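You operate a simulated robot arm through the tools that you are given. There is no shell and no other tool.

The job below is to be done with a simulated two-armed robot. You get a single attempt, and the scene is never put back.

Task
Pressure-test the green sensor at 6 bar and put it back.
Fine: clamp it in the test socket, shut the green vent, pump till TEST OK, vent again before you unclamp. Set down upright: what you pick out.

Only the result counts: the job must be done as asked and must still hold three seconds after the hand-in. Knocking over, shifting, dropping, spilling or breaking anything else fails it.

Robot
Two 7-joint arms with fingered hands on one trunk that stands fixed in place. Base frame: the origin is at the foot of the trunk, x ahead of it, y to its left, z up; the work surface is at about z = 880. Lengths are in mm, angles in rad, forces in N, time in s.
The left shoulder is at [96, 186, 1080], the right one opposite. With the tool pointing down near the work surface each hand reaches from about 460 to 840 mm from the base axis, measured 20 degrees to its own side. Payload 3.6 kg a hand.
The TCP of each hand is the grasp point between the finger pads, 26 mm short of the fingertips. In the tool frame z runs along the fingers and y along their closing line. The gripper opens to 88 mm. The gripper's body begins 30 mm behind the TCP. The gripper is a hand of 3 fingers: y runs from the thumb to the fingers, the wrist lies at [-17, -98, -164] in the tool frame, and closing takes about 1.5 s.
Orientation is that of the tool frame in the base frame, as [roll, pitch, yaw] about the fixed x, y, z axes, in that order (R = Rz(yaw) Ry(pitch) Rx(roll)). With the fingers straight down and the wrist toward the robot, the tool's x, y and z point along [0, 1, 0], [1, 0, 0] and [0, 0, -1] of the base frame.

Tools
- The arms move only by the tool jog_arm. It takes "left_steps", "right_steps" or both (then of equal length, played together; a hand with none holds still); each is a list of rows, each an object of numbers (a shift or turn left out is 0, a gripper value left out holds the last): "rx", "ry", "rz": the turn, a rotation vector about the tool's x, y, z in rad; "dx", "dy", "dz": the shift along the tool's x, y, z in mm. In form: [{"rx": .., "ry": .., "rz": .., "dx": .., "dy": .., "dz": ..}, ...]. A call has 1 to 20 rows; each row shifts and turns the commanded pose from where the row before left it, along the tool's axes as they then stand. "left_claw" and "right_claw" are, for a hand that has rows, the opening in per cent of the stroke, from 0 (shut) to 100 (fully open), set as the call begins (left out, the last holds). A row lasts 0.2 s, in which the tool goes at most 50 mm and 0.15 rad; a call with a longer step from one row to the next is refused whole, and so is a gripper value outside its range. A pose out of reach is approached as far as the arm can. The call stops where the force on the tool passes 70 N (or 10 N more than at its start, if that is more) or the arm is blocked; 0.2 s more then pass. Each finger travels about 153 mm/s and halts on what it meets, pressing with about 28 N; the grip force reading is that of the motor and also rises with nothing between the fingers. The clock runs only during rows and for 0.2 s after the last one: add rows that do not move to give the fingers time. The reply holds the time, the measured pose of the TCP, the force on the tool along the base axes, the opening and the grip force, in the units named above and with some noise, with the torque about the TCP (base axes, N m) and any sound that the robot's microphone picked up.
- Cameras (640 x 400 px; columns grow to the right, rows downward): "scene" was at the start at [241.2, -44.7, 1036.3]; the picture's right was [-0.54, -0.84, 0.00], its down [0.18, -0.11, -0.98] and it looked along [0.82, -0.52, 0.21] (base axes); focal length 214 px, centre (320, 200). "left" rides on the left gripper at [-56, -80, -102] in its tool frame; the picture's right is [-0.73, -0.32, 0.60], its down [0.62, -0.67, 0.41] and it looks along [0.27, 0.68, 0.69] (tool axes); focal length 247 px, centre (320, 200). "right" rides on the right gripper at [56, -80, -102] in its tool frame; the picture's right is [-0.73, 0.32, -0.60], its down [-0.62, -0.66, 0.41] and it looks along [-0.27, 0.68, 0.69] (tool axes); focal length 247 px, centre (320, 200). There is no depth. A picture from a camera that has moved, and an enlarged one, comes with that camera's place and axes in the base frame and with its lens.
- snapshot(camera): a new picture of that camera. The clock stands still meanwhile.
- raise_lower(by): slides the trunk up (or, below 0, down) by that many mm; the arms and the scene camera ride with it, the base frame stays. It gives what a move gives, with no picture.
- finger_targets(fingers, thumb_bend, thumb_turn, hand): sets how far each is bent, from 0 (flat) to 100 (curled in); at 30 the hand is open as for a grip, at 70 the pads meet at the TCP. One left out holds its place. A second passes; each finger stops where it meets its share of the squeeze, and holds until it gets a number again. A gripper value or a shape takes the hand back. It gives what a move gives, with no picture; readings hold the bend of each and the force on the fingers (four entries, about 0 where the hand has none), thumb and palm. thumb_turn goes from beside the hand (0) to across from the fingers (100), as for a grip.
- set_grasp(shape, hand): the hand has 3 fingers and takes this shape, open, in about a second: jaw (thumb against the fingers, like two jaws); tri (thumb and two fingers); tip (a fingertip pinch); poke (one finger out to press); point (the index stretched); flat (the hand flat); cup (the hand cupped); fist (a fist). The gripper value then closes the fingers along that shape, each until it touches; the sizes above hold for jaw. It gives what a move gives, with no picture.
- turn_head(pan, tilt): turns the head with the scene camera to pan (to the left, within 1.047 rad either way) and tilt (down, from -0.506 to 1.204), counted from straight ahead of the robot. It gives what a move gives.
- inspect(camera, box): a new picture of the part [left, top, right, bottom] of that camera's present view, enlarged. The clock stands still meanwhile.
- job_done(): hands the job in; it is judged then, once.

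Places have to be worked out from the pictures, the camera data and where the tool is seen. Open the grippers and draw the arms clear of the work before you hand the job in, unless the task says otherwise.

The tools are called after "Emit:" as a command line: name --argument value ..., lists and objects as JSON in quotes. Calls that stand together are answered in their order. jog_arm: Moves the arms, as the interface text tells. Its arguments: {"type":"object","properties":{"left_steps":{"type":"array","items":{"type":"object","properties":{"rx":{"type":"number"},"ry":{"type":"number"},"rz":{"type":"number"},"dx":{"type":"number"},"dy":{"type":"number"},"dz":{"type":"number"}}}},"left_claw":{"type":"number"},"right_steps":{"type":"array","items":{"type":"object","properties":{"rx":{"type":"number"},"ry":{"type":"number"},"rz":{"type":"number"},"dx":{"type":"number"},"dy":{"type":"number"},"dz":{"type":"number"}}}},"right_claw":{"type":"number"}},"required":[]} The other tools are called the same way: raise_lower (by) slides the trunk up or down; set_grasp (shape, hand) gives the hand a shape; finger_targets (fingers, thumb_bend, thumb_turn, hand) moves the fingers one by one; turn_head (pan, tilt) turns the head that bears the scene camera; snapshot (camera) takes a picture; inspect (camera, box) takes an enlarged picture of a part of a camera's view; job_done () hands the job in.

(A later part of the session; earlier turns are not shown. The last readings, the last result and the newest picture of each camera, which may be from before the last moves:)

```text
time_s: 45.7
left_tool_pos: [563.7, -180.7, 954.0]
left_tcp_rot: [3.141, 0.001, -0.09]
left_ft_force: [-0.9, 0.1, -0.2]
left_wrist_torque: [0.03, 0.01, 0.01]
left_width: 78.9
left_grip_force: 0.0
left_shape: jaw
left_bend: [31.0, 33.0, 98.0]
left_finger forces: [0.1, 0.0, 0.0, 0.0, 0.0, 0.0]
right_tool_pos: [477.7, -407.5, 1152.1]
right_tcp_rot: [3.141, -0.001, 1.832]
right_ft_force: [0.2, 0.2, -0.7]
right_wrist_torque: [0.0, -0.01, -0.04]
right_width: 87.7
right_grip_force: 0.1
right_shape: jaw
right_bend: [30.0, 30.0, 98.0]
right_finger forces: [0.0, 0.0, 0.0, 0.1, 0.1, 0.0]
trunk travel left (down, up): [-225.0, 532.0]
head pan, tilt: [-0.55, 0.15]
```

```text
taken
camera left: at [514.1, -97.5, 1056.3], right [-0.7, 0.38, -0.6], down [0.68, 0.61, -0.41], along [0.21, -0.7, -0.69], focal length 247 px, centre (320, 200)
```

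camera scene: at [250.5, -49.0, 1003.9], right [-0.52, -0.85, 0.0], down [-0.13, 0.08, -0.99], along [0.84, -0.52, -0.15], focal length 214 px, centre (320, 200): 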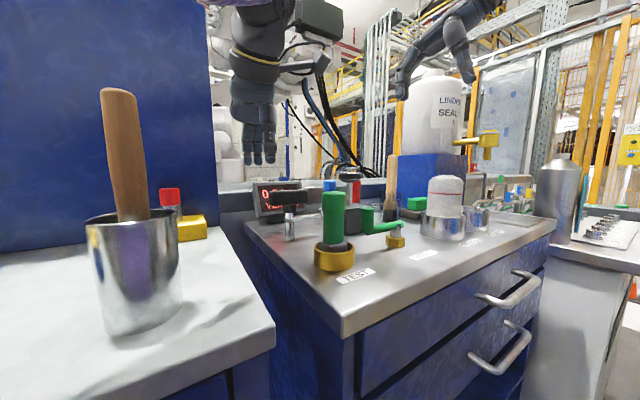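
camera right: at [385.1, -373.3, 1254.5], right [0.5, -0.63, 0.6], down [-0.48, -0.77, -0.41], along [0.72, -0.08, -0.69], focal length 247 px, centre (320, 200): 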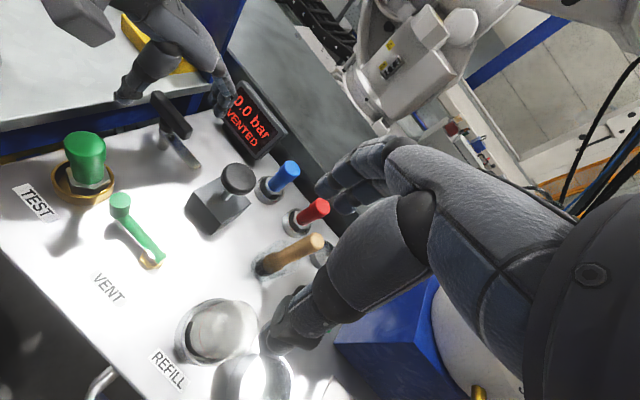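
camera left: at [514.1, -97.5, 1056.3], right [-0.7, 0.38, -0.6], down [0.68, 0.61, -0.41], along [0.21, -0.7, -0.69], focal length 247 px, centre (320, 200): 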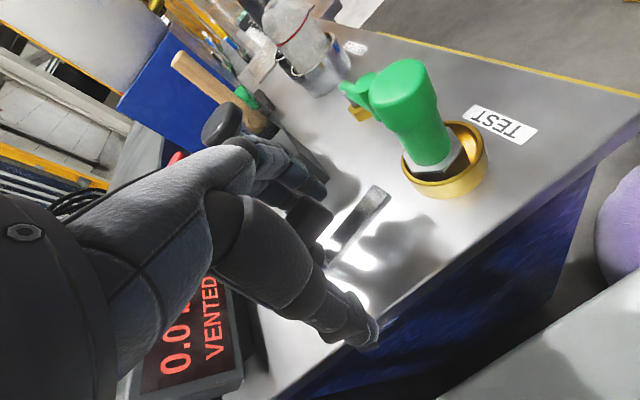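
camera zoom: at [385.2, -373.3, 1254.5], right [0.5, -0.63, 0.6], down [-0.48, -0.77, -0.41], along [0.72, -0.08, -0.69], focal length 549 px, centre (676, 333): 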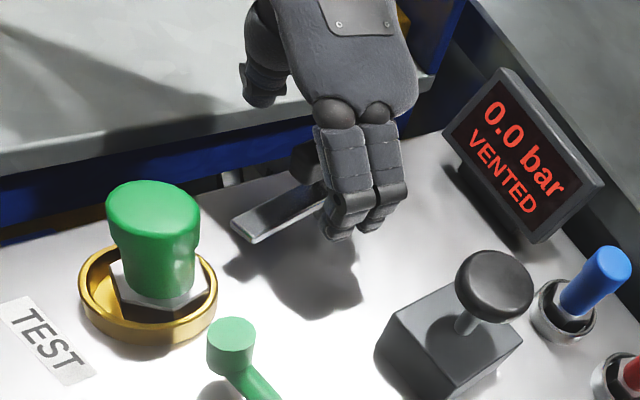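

The handle stays where I left it. I raise the left hand straight up and back to see the clamp clearly.

Emit:
jog_arm --left_steps '[{"dz": -20}, {"dz": -25}, {"dz": -25}, {"dz": -25}, {"dy": -30}, {"dy": -30}]'

Emit:
inspect --camera "right" --box '[30, 50, 290, 230]'

Emit:
inspect --camera "scene" --box '[220, 130, 400, 280]'

Emit:
snapshot --camera "left"

```text
time_s: 47.1
left_tool_pos: [559.9, -112.8, 1047.6]
left_tcp_rot: [3.141, 0.0, -0.091]
left_ft_force: [0.1, 0.4, 0.9]
left_wrist_torque: [0.01, -0.03, 0.01]
left_width: 78.8
left_grip_force: 0.1
left_shape: jaw
left_bend: [31.0, 33.0, 98.0]
left_finger forces: [0.1, 0.0, 0.0, 0.1, 0.0, 0.0]
left hand out of reach, approached as far as the arm can: row 2, 3, 4
right_tool_pos: [477.4, -406.8, 1150.4]
right_tcp_rot: [3.142, 0.001, 1.832]
right_ft_force: [0.6, 0.2, -0.5]
right_wrist_torque: [0.02, 0.0, 0.01]
right_width: 87.9
right_grip_force: 0.1
right_shape: jaw
right_bend: [30.0, 30.0, 98.0]
right_finger forces: [0.0, 0.0, 0.0, 0.0, 0.0, 0.1]
trunk travel left (down, up): [-225.0, 532.0]
head pan, tilt: [-0.55, 0.15]
```

```text
2.22 times, centred on (160, 140) of right
camera zoom: at [385.1, -373.0, 1254.6], right [0.5, -0.63, 0.6], down [-0.48, -0.77, -0.41], along [0.72, -0.08, -0.69], focal length 549 px, centre (676, 333)
```

zoom: 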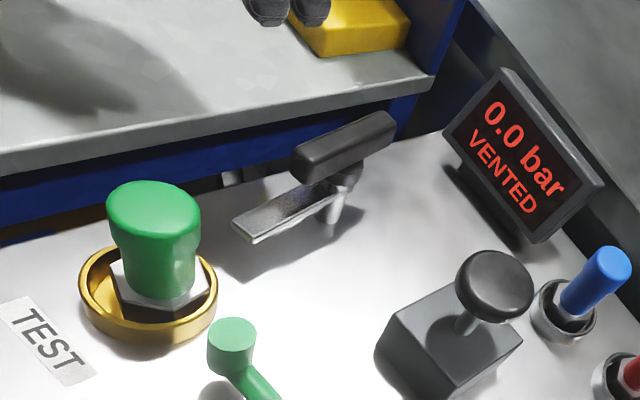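

```text
2.67 times, centred on (310, 205) of scene
camera zoom: at [250.6, -48.7, 1003.9], right [-0.52, -0.85, 0.0], down [-0.13, 0.08, -0.99], along [0.84, -0.52, -0.15], focal length 572 px, centre (347, 187)
```

zoom: 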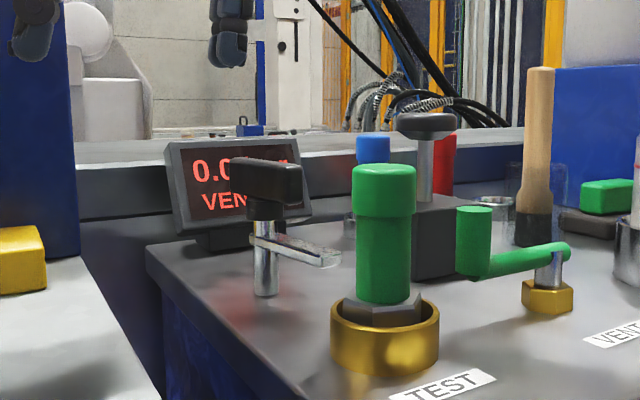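

```text
taken
camera left: at [511.0, -29.9, 1149.3], right [-0.7, 0.38, -0.6], down [0.68, 0.61, -0.41], along [0.21, -0.7, -0.69], focal length 247 px, centre (320, 200)
```

left: 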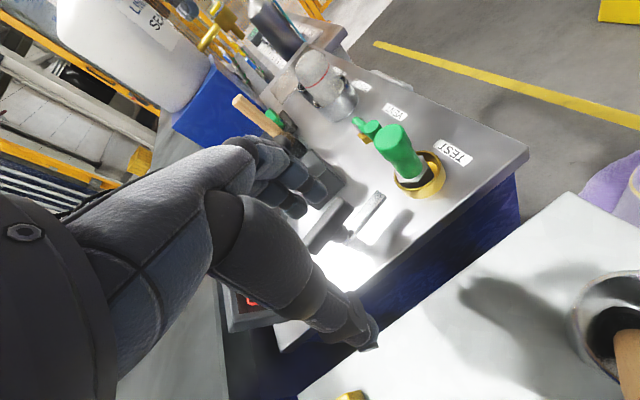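

The arm now points at the socket (about 85° round), but I felt no hard stop, so I will push the handle's far end on with closed left fingers until it stops. First I re-orient the left hand to a well-reachable yaw, close it, and bring it beside the handle's far end.

Emit:
jog_arm --left_steps '[{"rz": -0.12}, {"rz": -0.12}, {"rz": -0.12}, {"rz": -0.12}, {"rz": -0.12}, {"dx": 7, "dy": 12}, {"dx": 7, "dy": 12}, {"dx": 7, "dy": 12}]' --left_claw 0

Emit:
inspect --camera "right" --box '[30, 30, 290, 230]'

Emit:
snapshot --camera "left"

```text
time_s: 48.9
left_tool_pos: [595.9, -133.3, 1045.4]
left_tcp_rot: [3.141, 0.0, 0.51]
left_ft_force: [-0.1, 1.1, 0.5]
left_wrist_torque: [0.02, 0.01, 0.02]
left_width: 0.1
left_grip_force: 28.1
left_shape: jaw
left_bend: [70.0, 45.0, 100.0]
left_finger forces: [0.0, 0.0, 0.0, 0.0, 0.0, 0.1]
right_tool_pos: [477.6, -407.9, 1152.4]
right_tcp_rot: [3.141, -0.001, 1.83]
right_ft_force: [1.1, 0.2, -0.1]
right_wrist_torque: [-0.03, -0.01, 0.0]
right_width: 87.7
right_grip_force: 0.0
right_shape: jaw
right_bend: [30.0, 30.0, 98.0]
right_finger forces: [0.0, 0.1, 0.0, 0.1, 0.0, 0.1]
trunk travel left (down, up): [-225.0, 532.0]
head pan, tilt: [-0.55, 0.15]
```

```text
2.00 times, centred on (160, 130) of right
camera zoom: at [385.3, -373.5, 1254.4], right [0.5, -0.63, 0.6], down [-0.48, -0.77, -0.41], along [0.72, -0.08, -0.69], focal length 494 px, centre (640, 340)
```

zoom: 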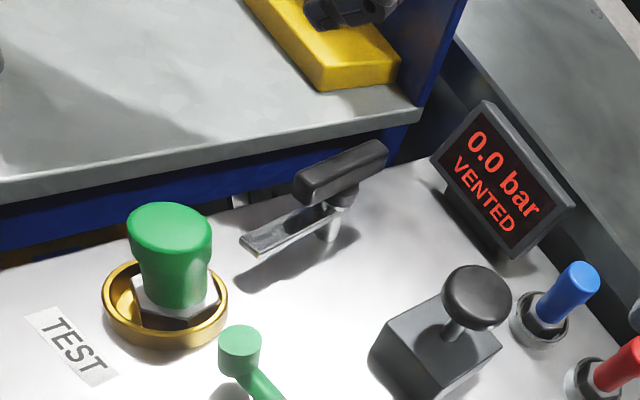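

```text
taken
camera left: at [507.2, -93.5, 1148.4], right [-0.8, -0.08, -0.6], down [0.22, 0.89, -0.41], along [0.56, -0.46, -0.69], focal length 247 px, centre (320, 200)
```

left: 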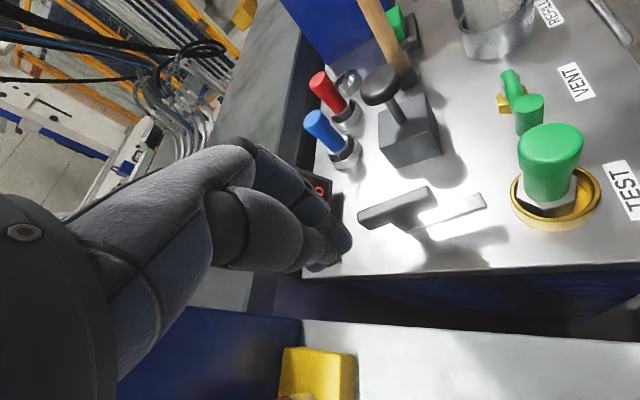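

Closed left fingers are ready; the handle's far end is at about [610,-188] and it still has ~5–8° to full travel. I go down beside it at [603,-145], z≈962.

Emit:
jog_arm --left_steps '[{"dx": 1.2, "dy": 9}, {"dz": 21}, {"dz": 21}, {"dz": 21}, {"dz": 20}]'

Emit:
inspect --camera "right" --box '[80, 60, 240, 180]'

Emit:
snapshot --camera "left"

```text
time_s: 50.1
left_tool_pos: [601.9, -142.1, 965.3]
left_tcp_rot: [3.136, -0.003, 0.508]
left_ft_force: [0.1, -0.2, 0.0]
left_wrist_torque: [-0.01, 0.02, 0.0]
left_width: 0.0
left_grip_force: 28.3
left_shape: jaw
left_bend: [70.0, 45.0, 100.0]
left_finger forces: [0.0, 0.0, 0.0, 0.1, 0.0, 0.1]
right_tool_pos: [476.9, -407.1, 1152.6]
right_tcp_rot: [-3.141, 0.001, 1.831]
right_ft_force: [-0.2, 0.0, 0.7]
right_wrist_torque: [0.01, 0.01, -0.03]
right_width: 87.7
right_grip_force: 0.1
right_shape: jaw
right_bend: [30.0, 30.0, 98.0]
right_finger forces: [0.0, 0.1, 0.0, 0.0, 0.1, 0.1]
trunk travel left (down, up): [-225.0, 532.0]
head pan, tilt: [-0.55, 0.15]
```

```text
3.33 times, centred on (160, 120) of right
camera zoom: at [384.2, -372.9, 1255.3], right [0.5, -0.63, 0.6], down [-0.48, -0.77, -0.41], along [0.72, -0.08, -0.69], focal length 823 px, centre (853, 467)
```

zoom: 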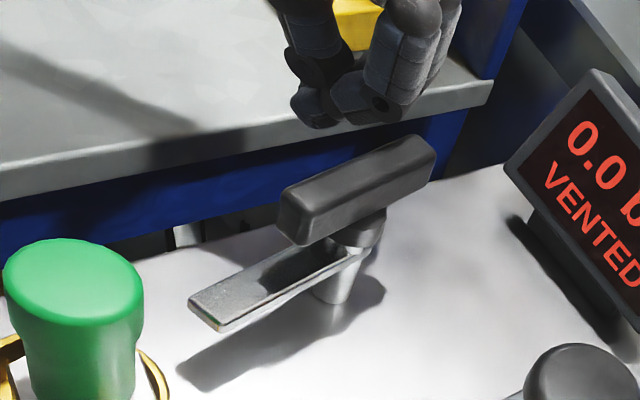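

```text
taken
camera left: at [510.8, -100.3, 1068.1], right [-0.79, -0.08, -0.6], down [0.22, 0.88, -0.41], along [0.57, -0.46, -0.68], focal length 247 px, centre (320, 200)
```

left: 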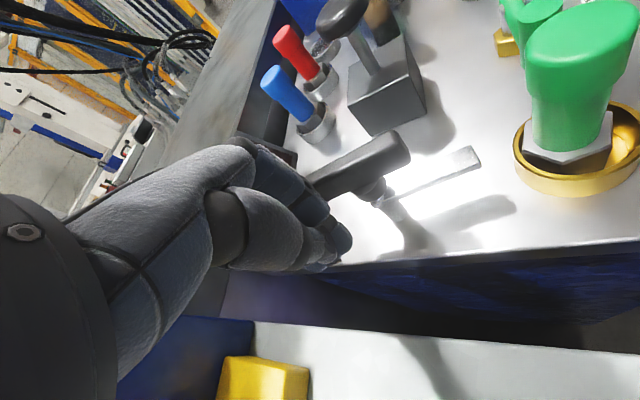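

The closed fingers are right beside the far half of the handle. I push toward −y in small steps, watching for contact and a stop.

Emit:
jog_arm --left_steps '[{"dx": -4.9, "dy": 8.7}, {"dx": -2.4, "dy": 4.4}, {"dx": -1.5, "dy": 2.6}]'

Emit:
jog_arm --left_steps '[{"dx": -1.5, "dy": 2.6}, {"dx": -1.0, "dy": 1.7}]'

```text
time_s: 50.9
left_tool_pos: [602.4, -152.7, 964.5]
left_tcp_rot: [3.141, -0.002, 0.518]
left_ft_force: [-0.8, 33.8, 14.9]
left_wrist_torque: [-0.38, -0.04, 0.0]
left_width: 0.0
left_grip_force: 27.8
left_shape: jaw
left_bend: [70.0, 45.0, 100.0]
left_finger forces: [35.8, 0.0, 0.0, 0.0, 0.0, 0.0]
right_tool_pos: [476.1, -404.0, 1154.2]
right_tcp_rot: [-3.142, 0.005, 1.831]
right_ft_force: [0.3, -0.2, 0.1]
right_wrist_torque: [-0.02, 0.03, 0.0]
right_width: 87.7
right_grip_force: 0.0
right_shape: jaw
right_bend: [30.0, 30.0, 98.0]
right_finger forces: [0.0, 0.0, 0.1, 0.0, 0.1, 0.0]
trunk travel left (down, up): [-225.0, 532.0]
head pan, tilt: [-0.55, 0.15]
```

```text
time_s: 51.5
left_tool_pos: [602.7, -154.5, 966.1]
left_tcp_rot: [3.135, -0.002, 0.518]
left_ft_force: [-1.8, 43.5, 22.7]
left_wrist_torque: [-0.56, -0.02, -0.03]
left_width: 0.2
left_grip_force: 28.2
left_shape: jaw
left_bend: [70.0, 45.0, 100.0]
left_finger forces: [49.4, 0.1, 0.1, 0.1, 0.0, 0.0]
right_tool_pos: [476.5, -400.8, 1155.6]
right_tcp_rot: [-3.141, 0.003, 1.833]
right_ft_force: [0.6, 0.7, -0.4]
right_wrist_torque: [-0.01, 0.02, 0.03]
right_width: 87.9
right_grip_force: 0.0
right_shape: jaw
right_bend: [30.0, 30.0, 98.0]
right_finger forces: [0.0, 0.0, 0.0, 0.1, 0.1, 0.0]
trunk travel left (down, up): [-225.0, 532.0]
head pan, tilt: [-0.55, 0.15]
```

The push meets a firm resistance (34 → 44 N) almost at once, which suggests the handle is at its stop. I check the picture, then back off.

Emit:
inspect --camera "right" --box '[80, 60, 240, 180]'

Emit:
snapshot --camera "left"

Emit:
jog_arm --left_steps '[{"dx": 4, "dy": -7}, {"dx": 7, "dy": -13}, {"dx": 7, "dy": -13}, {}]'

Emit:
inspect --camera "right" --box '[80, 60, 240, 180]'

```text
3.33 times, centred on (160, 120) of right
camera zoom: at [383.0, -366.7, 1257.6], right [0.5, -0.62, 0.6], down [-0.48, -0.78, -0.41], along [0.72, -0.09, -0.69], focal length 823 px, centre (853, 467)
```

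zoom: 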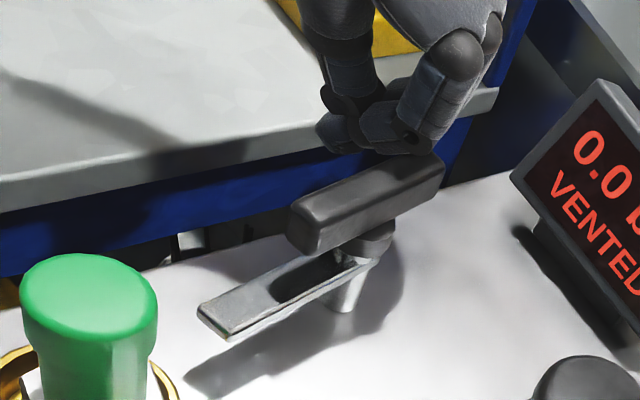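

```text
taken
camera left: at [512.8, -115.3, 1068.8], right [-0.79, -0.09, -0.6], down [0.21, 0.89, -0.41], along [0.57, -0.46, -0.68], focal length 247 px, centre (320, 200)
```

left: 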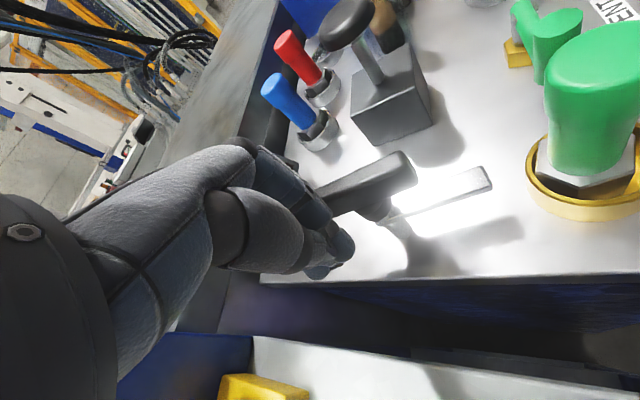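

```text
time_s: 52.5
left_tool_pos: [599.8, -127.5, 963.4]
left_tcp_rot: [3.141, 0.003, 0.509]
left_ft_force: [-1.0, -0.4, 0.1]
left_wrist_torque: [0.01, 0.0, -0.01]
left_width: 0.2
left_grip_force: 27.8
left_shape: jaw
left_bend: [70.0, 45.0, 100.0]
left_finger forces: [0.0, 0.0, 0.0, 0.1, 0.0, 0.0]
right_tool_pos: [477.5, -408.9, 1152.4]
right_tcp_rot: [-3.141, 0.0, 1.831]
right_ft_force: [0.4, -0.3, 1.3]
right_wrist_torque: [-0.01, 0.01, 0.0]
right_width: 87.8
right_grip_force: 0.1
right_shape: jaw
right_bend: [30.0, 30.0, 98.0]
right_finger forces: [0.0, 0.0, 0.0, 0.0, 0.0, 0.1]
trunk travel left (down, up): [-225.0, 532.0]
head pan, tilt: [-0.55, 0.15]
```

```text
3.33 times, centred on (160, 120) of right
camera zoom: at [385.3, -373.6, 1254.2], right [0.5, -0.63, 0.6], down [-0.48, -0.77, -0.41], along [0.72, -0.08, -0.69], focal length 823 px, centre (853, 467)
```

zoom: 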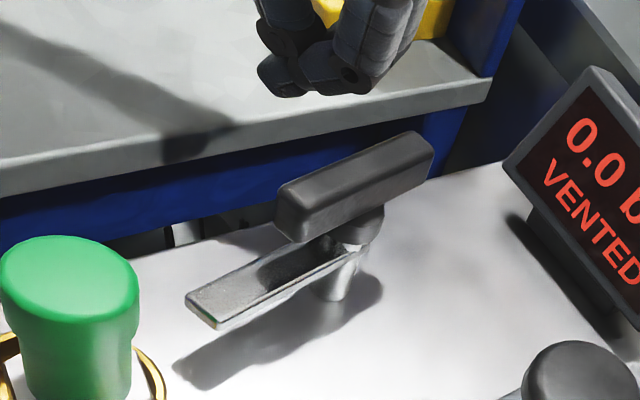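

The handle did not move under 44 N, so the clamp is at its closed stop. I retract the left hand up and back to the left, out of the way.

Emit:
jog_arm --left_steps '[{"dz": -20, "dx": 5, "dy": -10}, {"dz": -25, "dx": 10, "dy": -17}, {"dz": -25, "dx": 10, "dy": -17}, {"dz": -25, "dx": 10, "dy": -17}, {"dz": -25, "dx": 10, "dy": -17}, {"dz": -25, "dx": 10, "dy": -17}, {"dz": -25, "dx": 10, "dy": -17}, {"dz": -20, "dx": 10, "dy": -17}]'

Emit:
snapshot --camera "right"

Emit:
inspect --camera "right" --box '[80, 150, 260, 300]'

```text
time_s: 54.3
left_tool_pos: [603.7, 22.2, 1153.4]
left_tcp_rot: [-3.141, -0.001, 0.511]
left_ft_force: [0.1, 0.0, 0.9]
left_wrist_torque: [0.01, 0.01, 0.0]
left_width: 0.0
left_grip_force: 28.1
left_shape: jaw
left_bend: [70.0, 45.0, 100.0]
left_finger forces: [0.0, 0.0, 0.0, 0.0, 0.0, 0.0]
right_tool_pos: [477.8, -408.0, 1151.9]
right_tcp_rot: [3.141, 0.001, 1.831]
right_ft_force: [-0.3, 0.0, 0.3]
right_wrist_torque: [0.0, -0.03, 0.02]
right_width: 87.6
right_grip_force: 0.1
right_shape: jaw
right_bend: [30.0, 30.0, 98.0]
right_finger forces: [0.0, 0.1, 0.0, 0.1, 0.1, 0.0]
trunk travel left (down, up): [-225.0, 532.0]
head pan, tilt: [-0.55, 0.15]
```

```text
taken
camera right: at [385.0, -373.0, 1254.7], right [0.5, -0.63, 0.6], down [-0.48, -0.77, -0.41], along [0.72, -0.08, -0.69], focal length 247 px, centre (320, 200)
```

right: 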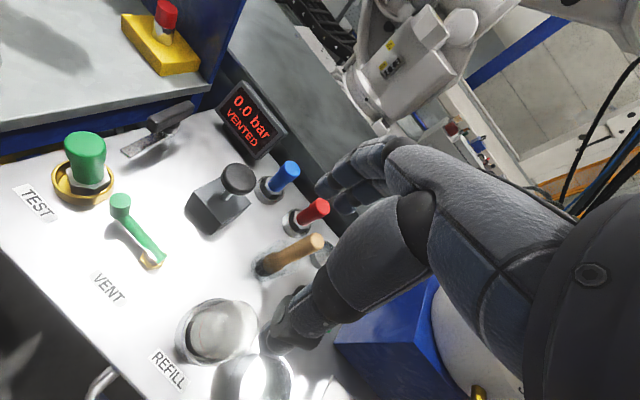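

```text
2.67 times, centred on (170, 225) of right
camera zoom: at [385.0, -373.0, 1254.7], right [0.5, -0.63, 0.6], down [-0.48, -0.77, -0.41], along [0.72, -0.08, -0.69], focal length 659 px, centre (720, 133)
```

zoom: 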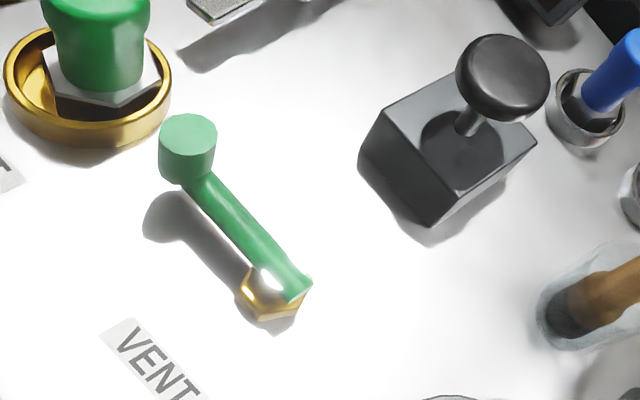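

Next is the green vent lever: pivot ≈[466,-325], vertical knob top ≈[469,-263,945]. I bring the open right hand over the knob at z≈1002 and check alignment.

Emit:
jog_arm --right_steps '[{"dx": 35.5, "dy": 8.6}, {"dx": 35.5, "dy": 8.6}, {"dx": 35.5, "dy": 8.6}, {"dx": 35.5, "dy": 8.6}, {"dz": 25}, {"dz": 25}, {"dz": 25}, {"dz": 25}, {"dz": 25}, {"dz": 25}]'

Emit:
snapshot --camera "right"

Emit:
inspect --camera "scene" --box '[260, 110, 480, 290]'

Emit:
snapshot --camera "left"

```text
time_s: 56.5
left_tool_pos: [603.2, 21.0, 1152.9]
left_tcp_rot: [-3.14, -0.001, 0.51]
left_ft_force: [-0.4, 0.1, -0.3]
left_wrist_torque: [-0.01, 0.0, -0.01]
left_width: 0.0
left_grip_force: 27.5
left_shape: jaw
left_bend: [70.0, 45.0, 100.0]
left_finger forces: [0.0, 0.0, 0.0, 0.0, 0.0, 0.0]
right_tool_pos: [475.2, -262.4, 1002.1]
right_tcp_rot: [-3.14, -0.001, 1.829]
right_ft_force: [-0.6, 0.0, -0.6]
right_wrist_torque: [0.0, -0.01, -0.04]
right_width: 88.0
right_grip_force: 0.1
right_shape: jaw
right_bend: [30.0, 30.0, 98.0]
right_finger forces: [0.1, 0.0, 0.0, 0.0, 0.1, 0.1]
trunk travel left (down, up): [-225.0, 532.0]
head pan, tilt: [-0.55, 0.15]
```

```text
taken
camera right: at [383.2, -227.3, 1104.4], right [0.5, -0.63, 0.6], down [-0.48, -0.77, -0.41], along [0.72, -0.08, -0.69], focal length 247 px, centre (320, 200)
```

right: 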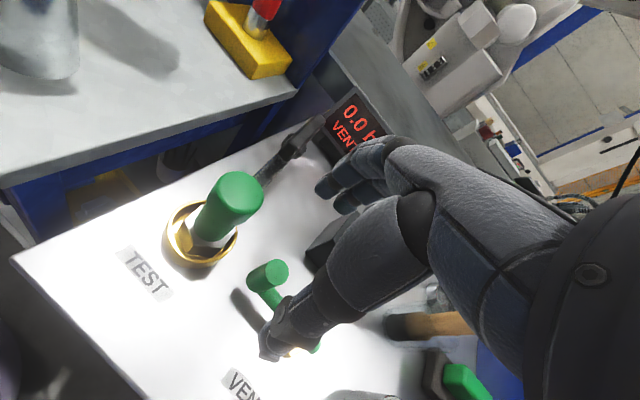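

```text
2.22 times, centred on (370, 200) of scene
camera zoom: at [250.7, -48.9, 1003.8], right [-0.52, -0.85, 0.0], down [-0.13, 0.08, -0.99], along [0.84, -0.52, -0.15], focal length 477 px, centre (209, 200)
```

zoom: 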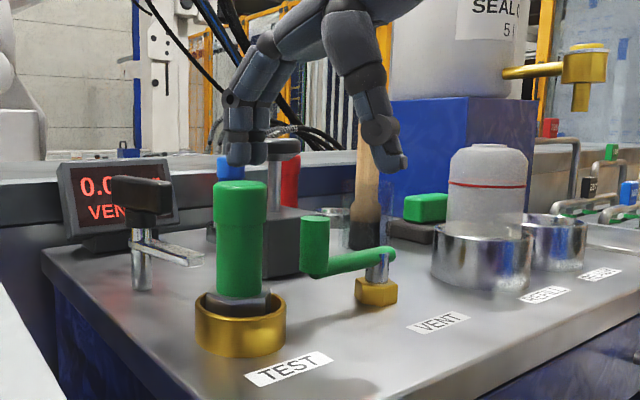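

```text
taken
camera left: at [514.2, 62.3, 1256.2], right [-0.8, -0.08, -0.6], down [0.22, 0.89, -0.41], along [0.56, -0.46, -0.69], focal length 247 px, centre (320, 200)
```

left: 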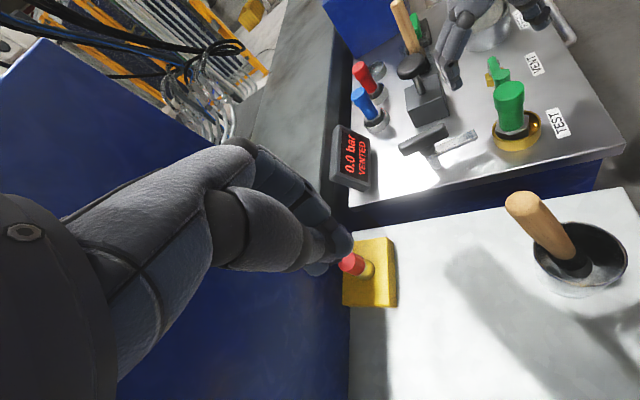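

The knob sits about 5 mm off toward tool +x in the hand picture. I correct by a few mm, lower to z≈970 and look again.

Emit:
jog_arm --right_steps '[{"dx": 5, "dy": -2.5}, {"dz": 16}, {"dz": 16}]'

Emit:
snapshot --camera "right"

Emit:
inspect --camera "scene" --box '[260, 110, 480, 290]'

```text
time_s: 57.3
left_tool_pos: [602.7, 21.3, 1153.8]
left_tcp_rot: [3.141, 0.001, 0.509]
left_ft_force: [0.6, 0.4, -0.5]
left_wrist_torque: [-0.02, -0.03, 0.0]
left_width: 0.1
left_grip_force: 27.9
left_shape: jaw
left_bend: [70.0, 45.0, 100.0]
left_finger forces: [0.0, 0.0, 0.0, 0.0, 0.0, 0.0]
right_tool_pos: [471.5, -257.7, 970.2]
right_tcp_rot: [-3.141, 0.0, 1.832]
right_ft_force: [0.1, 0.8, 0.4]
right_wrist_torque: [0.0, 0.0, -0.01]
right_width: 87.7
right_grip_force: 0.0
right_shape: jaw
right_bend: [30.0, 30.0, 98.0]
right_finger forces: [0.1, 0.0, 0.0, 0.1, 0.0, 0.0]
trunk travel left (down, up): [-225.0, 532.0]
head pan, tilt: [-0.55, 0.15]
```

```text
taken
camera right: at [379.3, -223.1, 1072.2], right [0.5, -0.63, 0.6], down [-0.48, -0.77, -0.41], along [0.72, -0.08, -0.69], focal length 247 px, centre (320, 200)
```

right: 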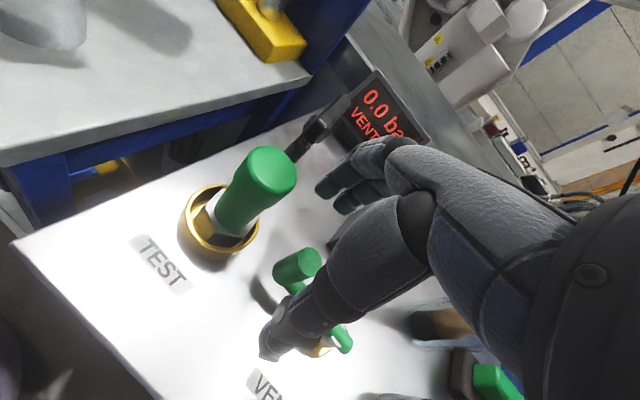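

```text
2.22 times, centred on (370, 200) of scene
camera zoom: at [250.7, -48.9, 1003.8], right [-0.52, -0.85, 0.0], down [-0.13, 0.08, -0.99], along [0.84, -0.52, -0.15], focal length 477 px, centre (209, 200)
```

zoom: 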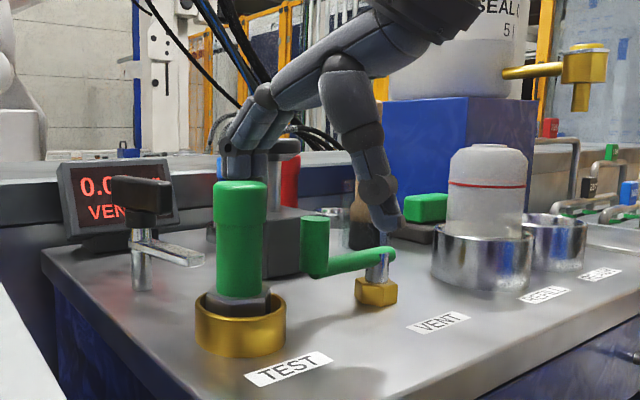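

Measured closer, the knob is at [471,-263], so I shift back by about [5,-3] and lower to z≈950 to straddle it.

Emit:
jog_arm --right_steps '[{"dx": -4.5, "dy": 3.5}, {"dz": 10}, {"dz": 10}]'

Emit:
inspect --camera "right" --box '[200, 170, 440, 370]'

Emit:
inspect --camera "left" --box '[400, 0, 600, 190]'

```text
time_s: 58.1
left_tool_pos: [603.2, 21.6, 1154.0]
left_tcp_rot: [-3.141, 0.0, 0.509]
left_ft_force: [-0.4, 0.3, 0.3]
left_wrist_torque: [0.01, -0.03, -0.03]
left_width: 0.3
left_grip_force: 28.6
left_shape: jaw
left_bend: [70.0, 45.0, 100.0]
left_finger forces: [0.0, 0.1, 0.0, 0.0, 0.1, 0.0]
right_tool_pos: [474.8, -261.2, 949.8]
right_tcp_rot: [3.14, 0.001, 1.831]
right_ft_force: [1.1, 0.0, 1.2]
right_wrist_torque: [0.01, 0.02, 0.02]
right_width: 87.8
right_grip_force: 0.0
right_shape: jaw
right_bend: [30.0, 30.0, 98.0]
right_finger forces: [0.0, 0.1, 0.0, 0.0, 0.0, 0.2]
trunk travel left (down, up): [-225.0, 532.0]
head pan, tilt: [-0.55, 0.15]
```

```text
2.00 times, centred on (320, 270) of right
camera zoom: at [383.1, -226.5, 1052.6], right [0.5, -0.63, 0.6], down [-0.48, -0.77, -0.41], along [0.72, -0.08, -0.69], focal length 494 px, centre (320, 60)
```

zoom: 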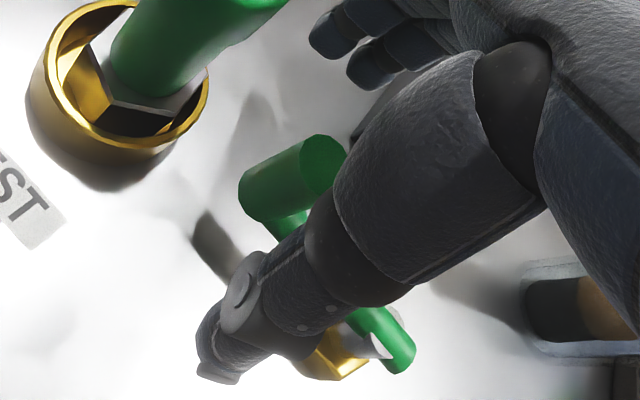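

```text
2.11 times, centred on (500, 95) of left
camera zoom: at [514.1, 62.4, 1256.3], right [-0.8, -0.08, -0.6], down [0.22, 0.89, -0.41], along [0.56, -0.46, -0.69], focal length 520 px, centre (-59, 421)
```

zoom: 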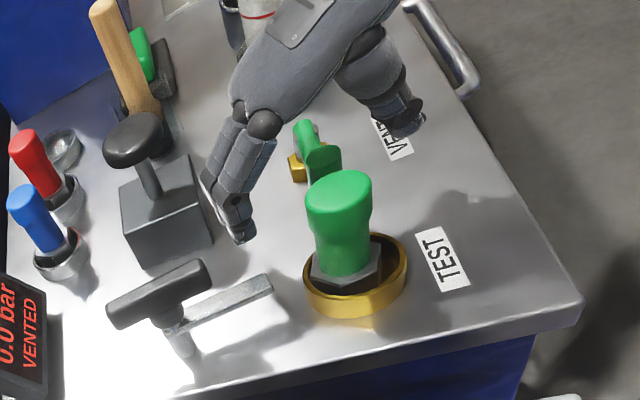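

The left camera gives a nice overview: the jaws straddle the vent knob. I close the right hand on the knob.

Emit:
jog_arm --right_steps '[{}, {}, {}, {}, {}, {}, {}, {}]' --right_claw 0

Emit:
inspect --camera "right" --box '[200, 170, 440, 370]'

Emit:
inspect --camera "left" --box '[400, 0, 600, 190]'

```text
time_s: 59.9
left_tool_pos: [602.8, 20.8, 1153.7]
left_tcp_rot: [-3.14, -0.001, 0.509]
left_ft_force: [-0.6, 0.6, 0.5]
left_wrist_torque: [0.02, -0.03, 0.01]
left_width: 0.0
left_grip_force: 28.4
left_shape: jaw
left_bend: [70.0, 45.0, 100.0]
left_finger forces: [0.0, 0.0, 0.0, 0.0, 0.0, 0.0]
right_tool_pos: [476.3, -260.5, 949.4]
right_tcp_rot: [-3.141, 0.0, 1.833]
right_ft_force: [-0.1, -1.5, -3.8]
right_wrist_torque: [-0.01, 0.01, 0.02]
right_width: 9.4
right_grip_force: 27.9
right_shape: jaw
right_bend: [70.0, 73.0, 100.0]
right_finger forces: [10.6, 15.7, 0.1, 0.0, 25.1, 0.0]
trunk travel left (down, up): [-225.0, 532.0]
head pan, tilt: [-0.55, 0.15]
```

```text
2.00 times, centred on (320, 270) of right
camera zoom: at [383.3, -226.7, 1052.6], right [0.5, -0.63, 0.6], down [-0.48, -0.77, -0.41], along [0.72, -0.08, -0.69], focal length 494 px, centre (320, 60)
```

zoom: 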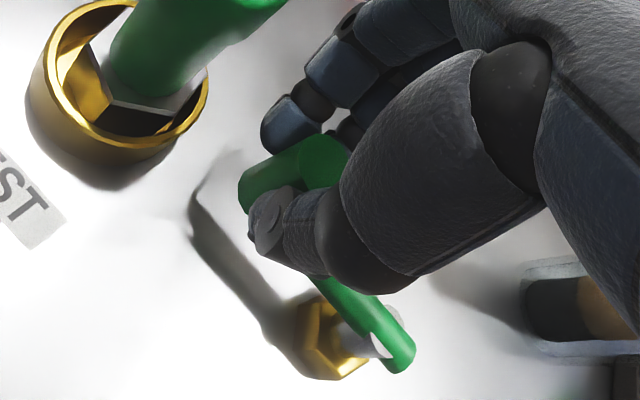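

```text
2.11 times, centred on (500, 95) of left
camera zoom: at [514.2, 62.2, 1256.3], right [-0.8, -0.08, -0.6], down [0.22, 0.89, -0.41], along [0.56, -0.46, -0.69], focal length 520 px, centre (-59, 421)
```

zoom: 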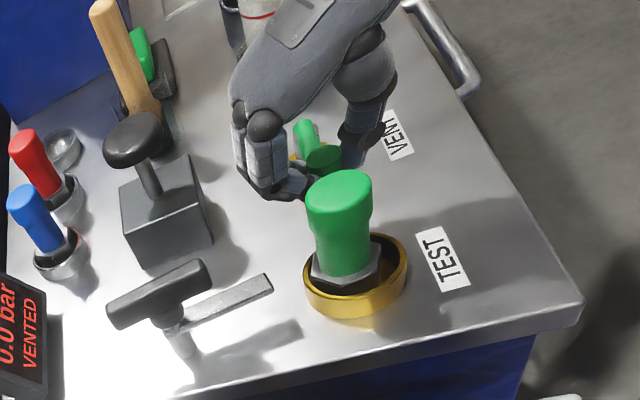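

The knob is well gripped (forces balanced, ~25 N). I test which way the lever turns: a gentle 5 mm move toward −x (toward the robot).

Emit:
jog_arm --right_steps '[{"dx": 0.5, "dy": -1.9}, {"dx": 0.8, "dy": -2.9}]'

```text
time_s: 60.5
left_tool_pos: [603.4, 22.4, 1154.1]
left_tcp_rot: [3.141, 0.0, 0.51]
left_ft_force: [-0.2, -0.1, 0.4]
left_wrist_torque: [0.01, -0.01, 0.01]
left_width: 0.0
left_grip_force: 27.8
left_shape: jaw
left_bend: [70.0, 45.0, 100.0]
left_finger forces: [0.0, 0.0, 0.1, 0.0, 0.0, 0.0]
right_tool_pos: [471.3, -260.4, 950.0]
right_tcp_rot: [3.141, 0.001, 1.831]
right_ft_force: [2.2, -1.7, -3.4]
right_wrist_torque: [0.03, -0.08, 0.09]
right_width: 9.4
right_grip_force: 28.0
right_shape: jaw
right_bend: [70.0, 73.0, 100.0]
right_finger forces: [9.5, 18.8, 0.0, 0.1, 25.2, 0.0]
trunk travel left (down, up): [-225.0, 532.0]
head pan, tilt: [-0.55, 0.15]
```

Only ~2 N resists, so the lever moves freely toward −x. I follow its arc in small steps, turning the hand half as fast, and check force and picture.

Emit:
jog_arm --right_steps '[{"dx": 1.27, "dy": -6.07, "rz": -0.05}, {"dx": 0.96, "dy": -6.12, "rz": -0.05}, {"dx": 0.65, "dy": -6.17, "rz": -0.05}]'

Emit:
inspect --camera "left" --box '[320, 0, 600, 210]'

Emit:
inspect --camera "right" --box '[200, 170, 440, 370]'

```text
time_s: 61.3
left_tool_pos: [602.9, 22.2, 1153.3]
left_tcp_rot: [-3.141, -0.001, 0.51]
left_ft_force: [-1.2, -0.2, 0.6]
left_wrist_torque: [0.02, 0.04, 0.01]
left_width: 0.1
left_grip_force: 27.5
left_shape: jaw
left_bend: [70.0, 45.0, 100.0]
left_finger forces: [0.0, 0.1, 0.0, 0.0, 0.1, 0.0]
right_tool_pos: [453.3, -262.9, 949.6]
right_tcp_rot: [3.142, 0.001, 1.984]
right_ft_force: [4.0, -0.6, -3.1]
right_wrist_torque: [0.06, -0.12, 0.19]
right_width: 9.2
right_grip_force: 28.1
right_shape: jaw
right_bend: [70.0, 73.0, 100.0]
right_finger forces: [5.6, 23.7, 0.0, 0.0, 26.5, 0.0]
trunk travel left (down, up): [-225.0, 532.0]
head pan, tilt: [-0.55, 0.15]
```

```text
1.90 times, centred on (460, 105) of left
camera zoom: at [514.5, 62.4, 1256.1], right [-0.8, -0.08, -0.6], down [0.22, 0.89, -0.41], along [0.56, -0.46, -0.69], focal length 470 px, centre (53, 381)
```

zoom: 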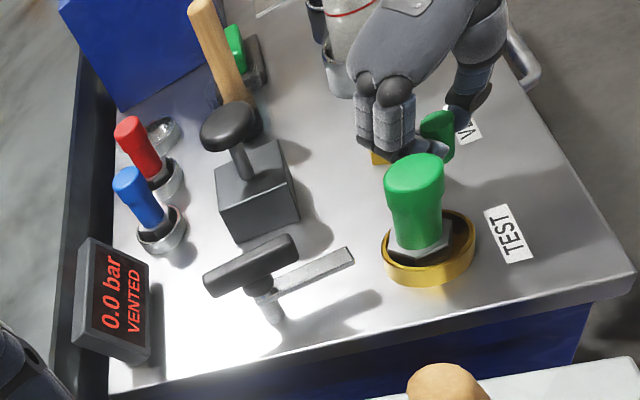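

```text
2.00 times, centred on (320, 270) of right
camera zoom: at [356.3, -243.7, 1052.6], right [0.59, -0.55, 0.6], down [-0.36, -0.84, -0.41], along [0.73, 0.03, -0.69], focal length 494 px, centre (320, 60)
```

zoom: 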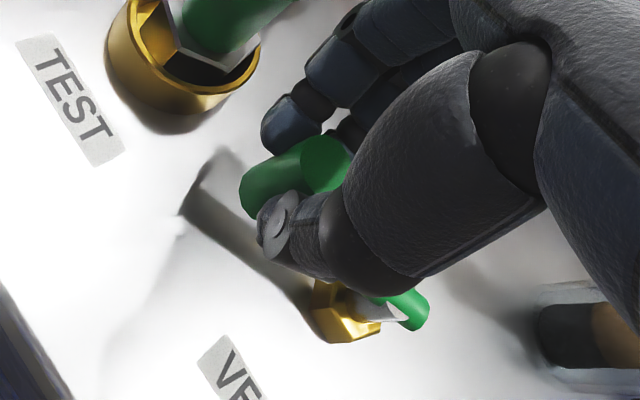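

The lever turns easily toward −x (4 N). I continue along the arc.

Emit:
jog_arm --right_steps '[{"dx": 0.35, "dy": -6.19, "rz": -0.05}, {"dx": 0.04, "dy": -6.2, "rz": -0.05}, {"dx": -0.27, "dy": -6.19, "rz": -0.05}, {"dx": -0.58, "dy": -6.17, "rz": -0.05}]'

Emit:
inspect --camera "left" --box '[320, 0, 600, 210]'

```text
time_s: 62.3
left_tool_pos: [603.3, 22.6, 1152.9]
left_tcp_rot: [3.141, -0.001, 0.508]
left_ft_force: [-0.7, 0.0, 0.0]
left_wrist_torque: [-0.02, 0.03, 0.0]
left_width: 0.0
left_grip_force: 28.0
left_shape: jaw
left_bend: [70.0, 45.0, 100.0]
left_finger forces: [0.0, 0.0, 0.0, 0.0, 0.0, 0.1]
right_tool_pos: [430.4, -276.3, 949.8]
right_tcp_rot: [3.14, -0.001, 2.181]
right_ft_force: [4.5, 0.3, -2.8]
right_wrist_torque: [0.11, -0.13, 0.22]
right_width: 9.2
right_grip_force: 28.2
right_shape: jaw
right_bend: [70.0, 73.0, 100.0]
right_finger forces: [4.4, 23.1, 0.1, 0.1, 26.3, 0.0]
trunk travel left (down, up): [-225.0, 532.0]
head pan, tilt: [-0.55, 0.15]
```

```text
1.90 times, centred on (460, 105) of left
camera zoom: at [514.6, 62.3, 1256.1], right [-0.8, -0.08, -0.6], down [0.22, 0.89, -0.41], along [0.56, -0.46, -0.69], focal length 470 px, centre (53, 381)
```

zoom: 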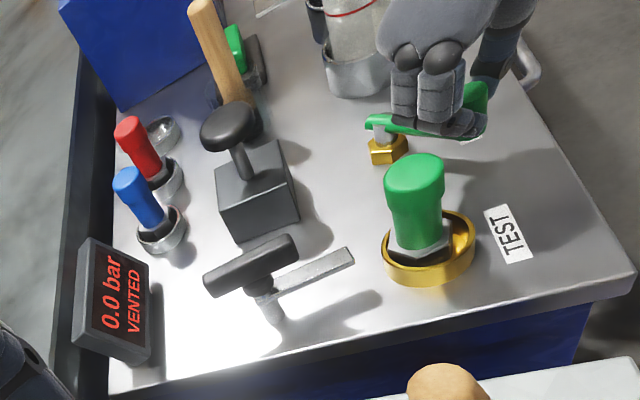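

Still VENTED at about 45°; force stays ~4 N. I continue the arc toward the stop.

Emit:
jog_arm --right_steps '[{"dx": -0.89, "dy": -6.14, "rz": -0.05}, {"dx": -1.2, "dy": -6.08, "rz": -0.05}, {"dx": -1.5, "dy": -6.02, "rz": -0.05}, {"dx": -1.8, "dy": -5.93, "rz": -0.05}]'

Emit:
inspect --camera "left" --box '[320, 0, 600, 210]'

```text
time_s: 63.3
left_tool_pos: [603.6, 21.5, 1153.2]
left_tcp_rot: [-3.141, 0.002, 0.509]
left_ft_force: [0.0, 0.1, -0.2]
left_wrist_torque: [-0.02, -0.03, -0.01]
left_width: 0.0
left_grip_force: 27.8
left_shape: jaw
left_bend: [70.0, 45.0, 100.0]
left_finger forces: [0.0, 0.1, 0.0, 0.0, 0.1, 0.0]
right_tool_pos: [416.5, -295.5, 948.8]
right_tcp_rot: [3.141, 0.0, 2.381]
right_ft_force: [4.9, 0.7, -3.7]
right_wrist_torque: [0.12, -0.12, 0.2]
right_width: 8.9
right_grip_force: 28.5
right_shape: jaw
right_bend: [70.0, 73.0, 100.0]
right_finger forces: [5.6, 21.7, 0.0, 0.0, 24.6, 0.0]
trunk travel left (down, up): [-225.0, 532.0]
head pan, tilt: [-0.55, 0.15]
```

```text
1.90 times, centred on (460, 105) of left
camera zoom: at [514.8, 62.3, 1256.0], right [-0.8, -0.08, -0.6], down [0.22, 0.89, -0.41], along [0.56, -0.46, -0.69], focal length 470 px, centre (53, 381)
```

zoom: 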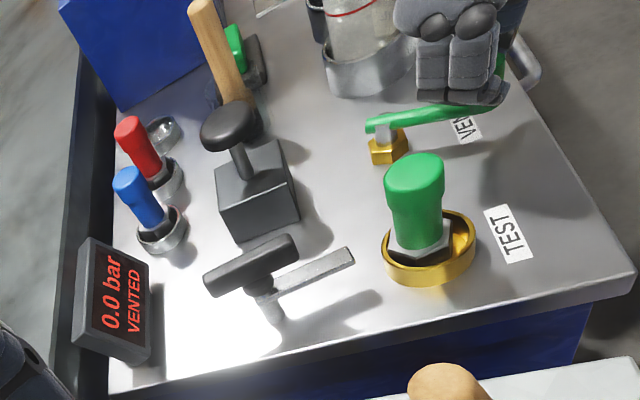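

About 70° round with no stop yet. I continue.

Emit:
jog_arm --right_steps '[{"dx": -2.09, "dy": -5.84, "rz": -0.05}, {"dx": -2.38, "dy": -5.72, "rz": -0.05}, {"dx": -2.66, "dy": -5.6, "rz": -0.05}]'

Emit:
inspect --camera "left" --box '[320, 0, 600, 210]'

```text
time_s: 64.1
left_tool_pos: [604.3, 21.9, 1153.9]
left_tcp_rot: [-3.139, 0.002, 0.511]
left_ft_force: [-0.7, 0.4, 0.1]
left_wrist_torque: [-0.01, -0.05, 0.02]
left_width: 0.2
left_grip_force: 27.6
left_shape: jaw
left_bend: [70.0, 45.0, 100.0]
left_finger forces: [0.0, 0.1, 0.1, 0.0, 0.0, 0.1]
right_tool_pos: [411.4, -313.2, 949.8]
right_tcp_rot: [3.141, -0.001, 2.53]
right_ft_force: [6.7, 1.8, -5.7]
right_wrist_torque: [0.16, -0.16, 0.22]
right_width: 8.4
right_grip_force: 28.4
right_shape: jaw
right_bend: [70.0, 73.0, 100.0]
right_finger forces: [5.7, 21.8, 0.0, 0.0, 24.0, 0.0]
trunk travel left (down, up): [-225.0, 532.0]
head pan, tilt: [-0.55, 0.15]
```

```text
1.90 times, centred on (460, 105) of left
camera zoom: at [515.2, 62.4, 1255.7], right [-0.8, -0.08, -0.6], down [0.22, 0.89, -0.41], along [0.56, -0.46, -0.69], focal length 470 px, centre (53, 381)
```

zoom: 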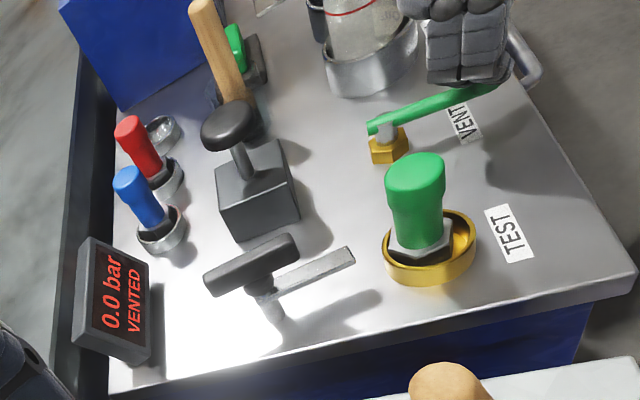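

Still shown as VENTED; I go on to where the lever points straight back.

Emit:
jog_arm --right_steps '[{"dx": -2.94, "dy": -5.46, "rz": -0.05}, {"dx": -3.2, "dy": -5.3, "rz": -0.05}]'

Emit:
inspect --camera "left" --box '[320, 0, 600, 210]'

```text
time_s: 64.7
left_tool_pos: [604.7, 23.5, 1153.0]
left_tcp_rot: [-3.142, 0.002, 0.511]
left_ft_force: [-0.2, -0.8, 0.5]
left_wrist_torque: [-0.01, -0.02, -0.01]
left_width: 0.0
left_grip_force: 28.3
left_shape: jaw
left_bend: [70.0, 45.0, 100.0]
left_finger forces: [0.0, 0.0, 0.0, 0.0, 0.1, 0.0]
right_tool_pos: [408.4, -322.4, 950.2]
right_tcp_rot: [3.141, -0.005, 2.634]
right_ft_force: [5.4, 16.2, -6.6]
right_wrist_torque: [0.49, -0.08, 0.09]
right_width: 7.9
right_grip_force: 28.0
right_shape: jaw
right_bend: [70.0, 73.0, 100.0]
right_finger forces: [18.9, 19.8, 0.0, 0.0, 20.4, 0.1]
trunk travel left (down, up): [-225.0, 532.0]
head pan, tilt: [-0.55, 0.15]
```

```text
1.90 times, centred on (460, 105) of left
camera zoom: at [514.9, 64.6, 1255.8], right [-0.8, -0.08, -0.6], down [0.22, 0.88, -0.41], along [0.56, -0.46, -0.69], focal length 470 px, centre (53, 381)
```

zoom: 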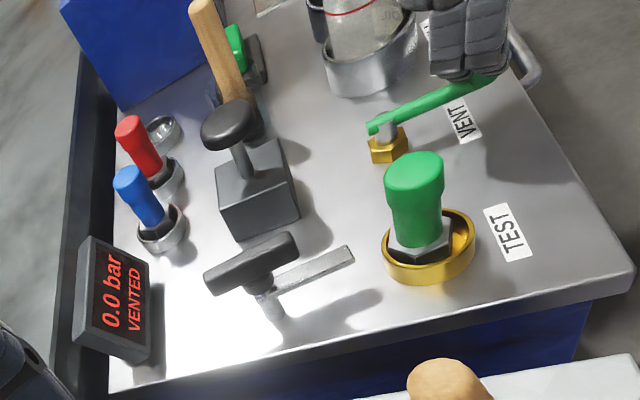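

A resistance of 16 N in y appears: the lever seems to have reached its stop, yet the display still says VENTED. I press about 2 mm more and look closely at the lever angle.

Emit:
jog_arm --right_steps '[{"dx": -1.2, "dy": -1.8}, {}]'

Emit:
snapshot --camera "right"

Emit:
inspect --camera "left" --box '[320, 0, 600, 210]'

Emit:
snapshot --camera "scene"

```text
time_s: 65.3
left_tool_pos: [604.3, 24.3, 1153.3]
left_tcp_rot: [3.141, 0.003, 0.513]
left_ft_force: [-1.0, -0.3, 1.0]
left_wrist_torque: [0.0, 0.0, -0.03]
left_width: 0.1
left_grip_force: 28.0
left_shape: jaw
left_bend: [70.0, 45.0, 100.0]
left_finger forces: [0.1, 0.1, 0.1, 0.0, 0.0, 0.1]
right_tool_pos: [409.3, -323.7, 950.2]
right_tcp_rot: [-3.139, -0.004, 2.633]
right_ft_force: [1.1, 24.9, -7.1]
right_wrist_torque: [0.68, -0.03, 0.14]
right_width: 6.7
right_grip_force: 28.0
right_shape: jaw
right_bend: [70.0, 73.0, 100.0]
right_finger forces: [29.5, 16.7, 0.0, 0.0, 18.5, 0.0]
trunk travel left (down, up): [-225.0, 532.0]
head pan, tilt: [-0.55, 0.15]
```

```text
taken
camera right: at [320.6, -366.1, 1053.5], right [0.8, -0.08, 0.6], down [0.22, -0.88, -0.41], along [0.56, 0.46, -0.69], focal length 247 px, centre (320, 200)
```

right: 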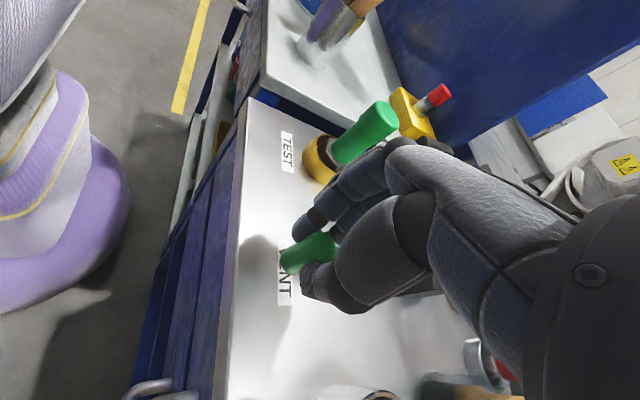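

```text
1.90 times, centred on (460, 105) of left
camera zoom: at [514.4, 65.4, 1255.9], right [-0.8, -0.08, -0.6], down [0.22, 0.88, -0.41], along [0.56, -0.46, -0.69], focal length 470 px, centre (53, 381)
```

zoom: 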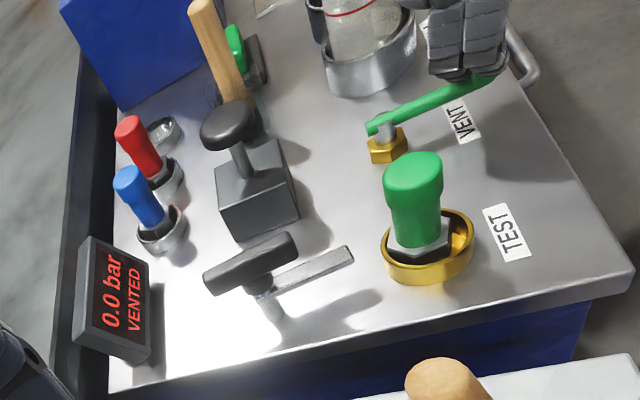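

```text
taken
camera scene: at [251.0, -46.5, 1003.9], right [-0.52, -0.85, 0.0], down [-0.13, 0.08, -0.99], along [0.84, -0.52, -0.15], focal length 214 px, centre (320, 200)
```

scene: 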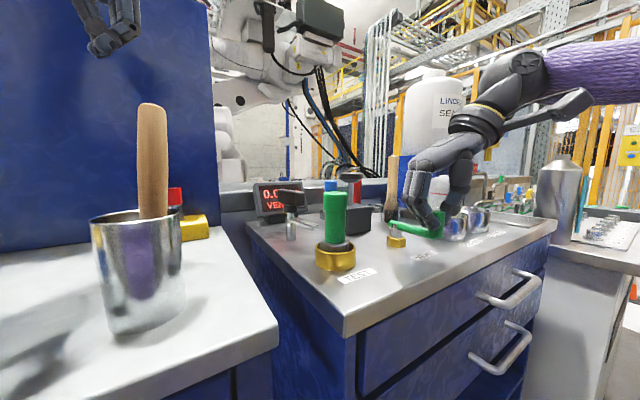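

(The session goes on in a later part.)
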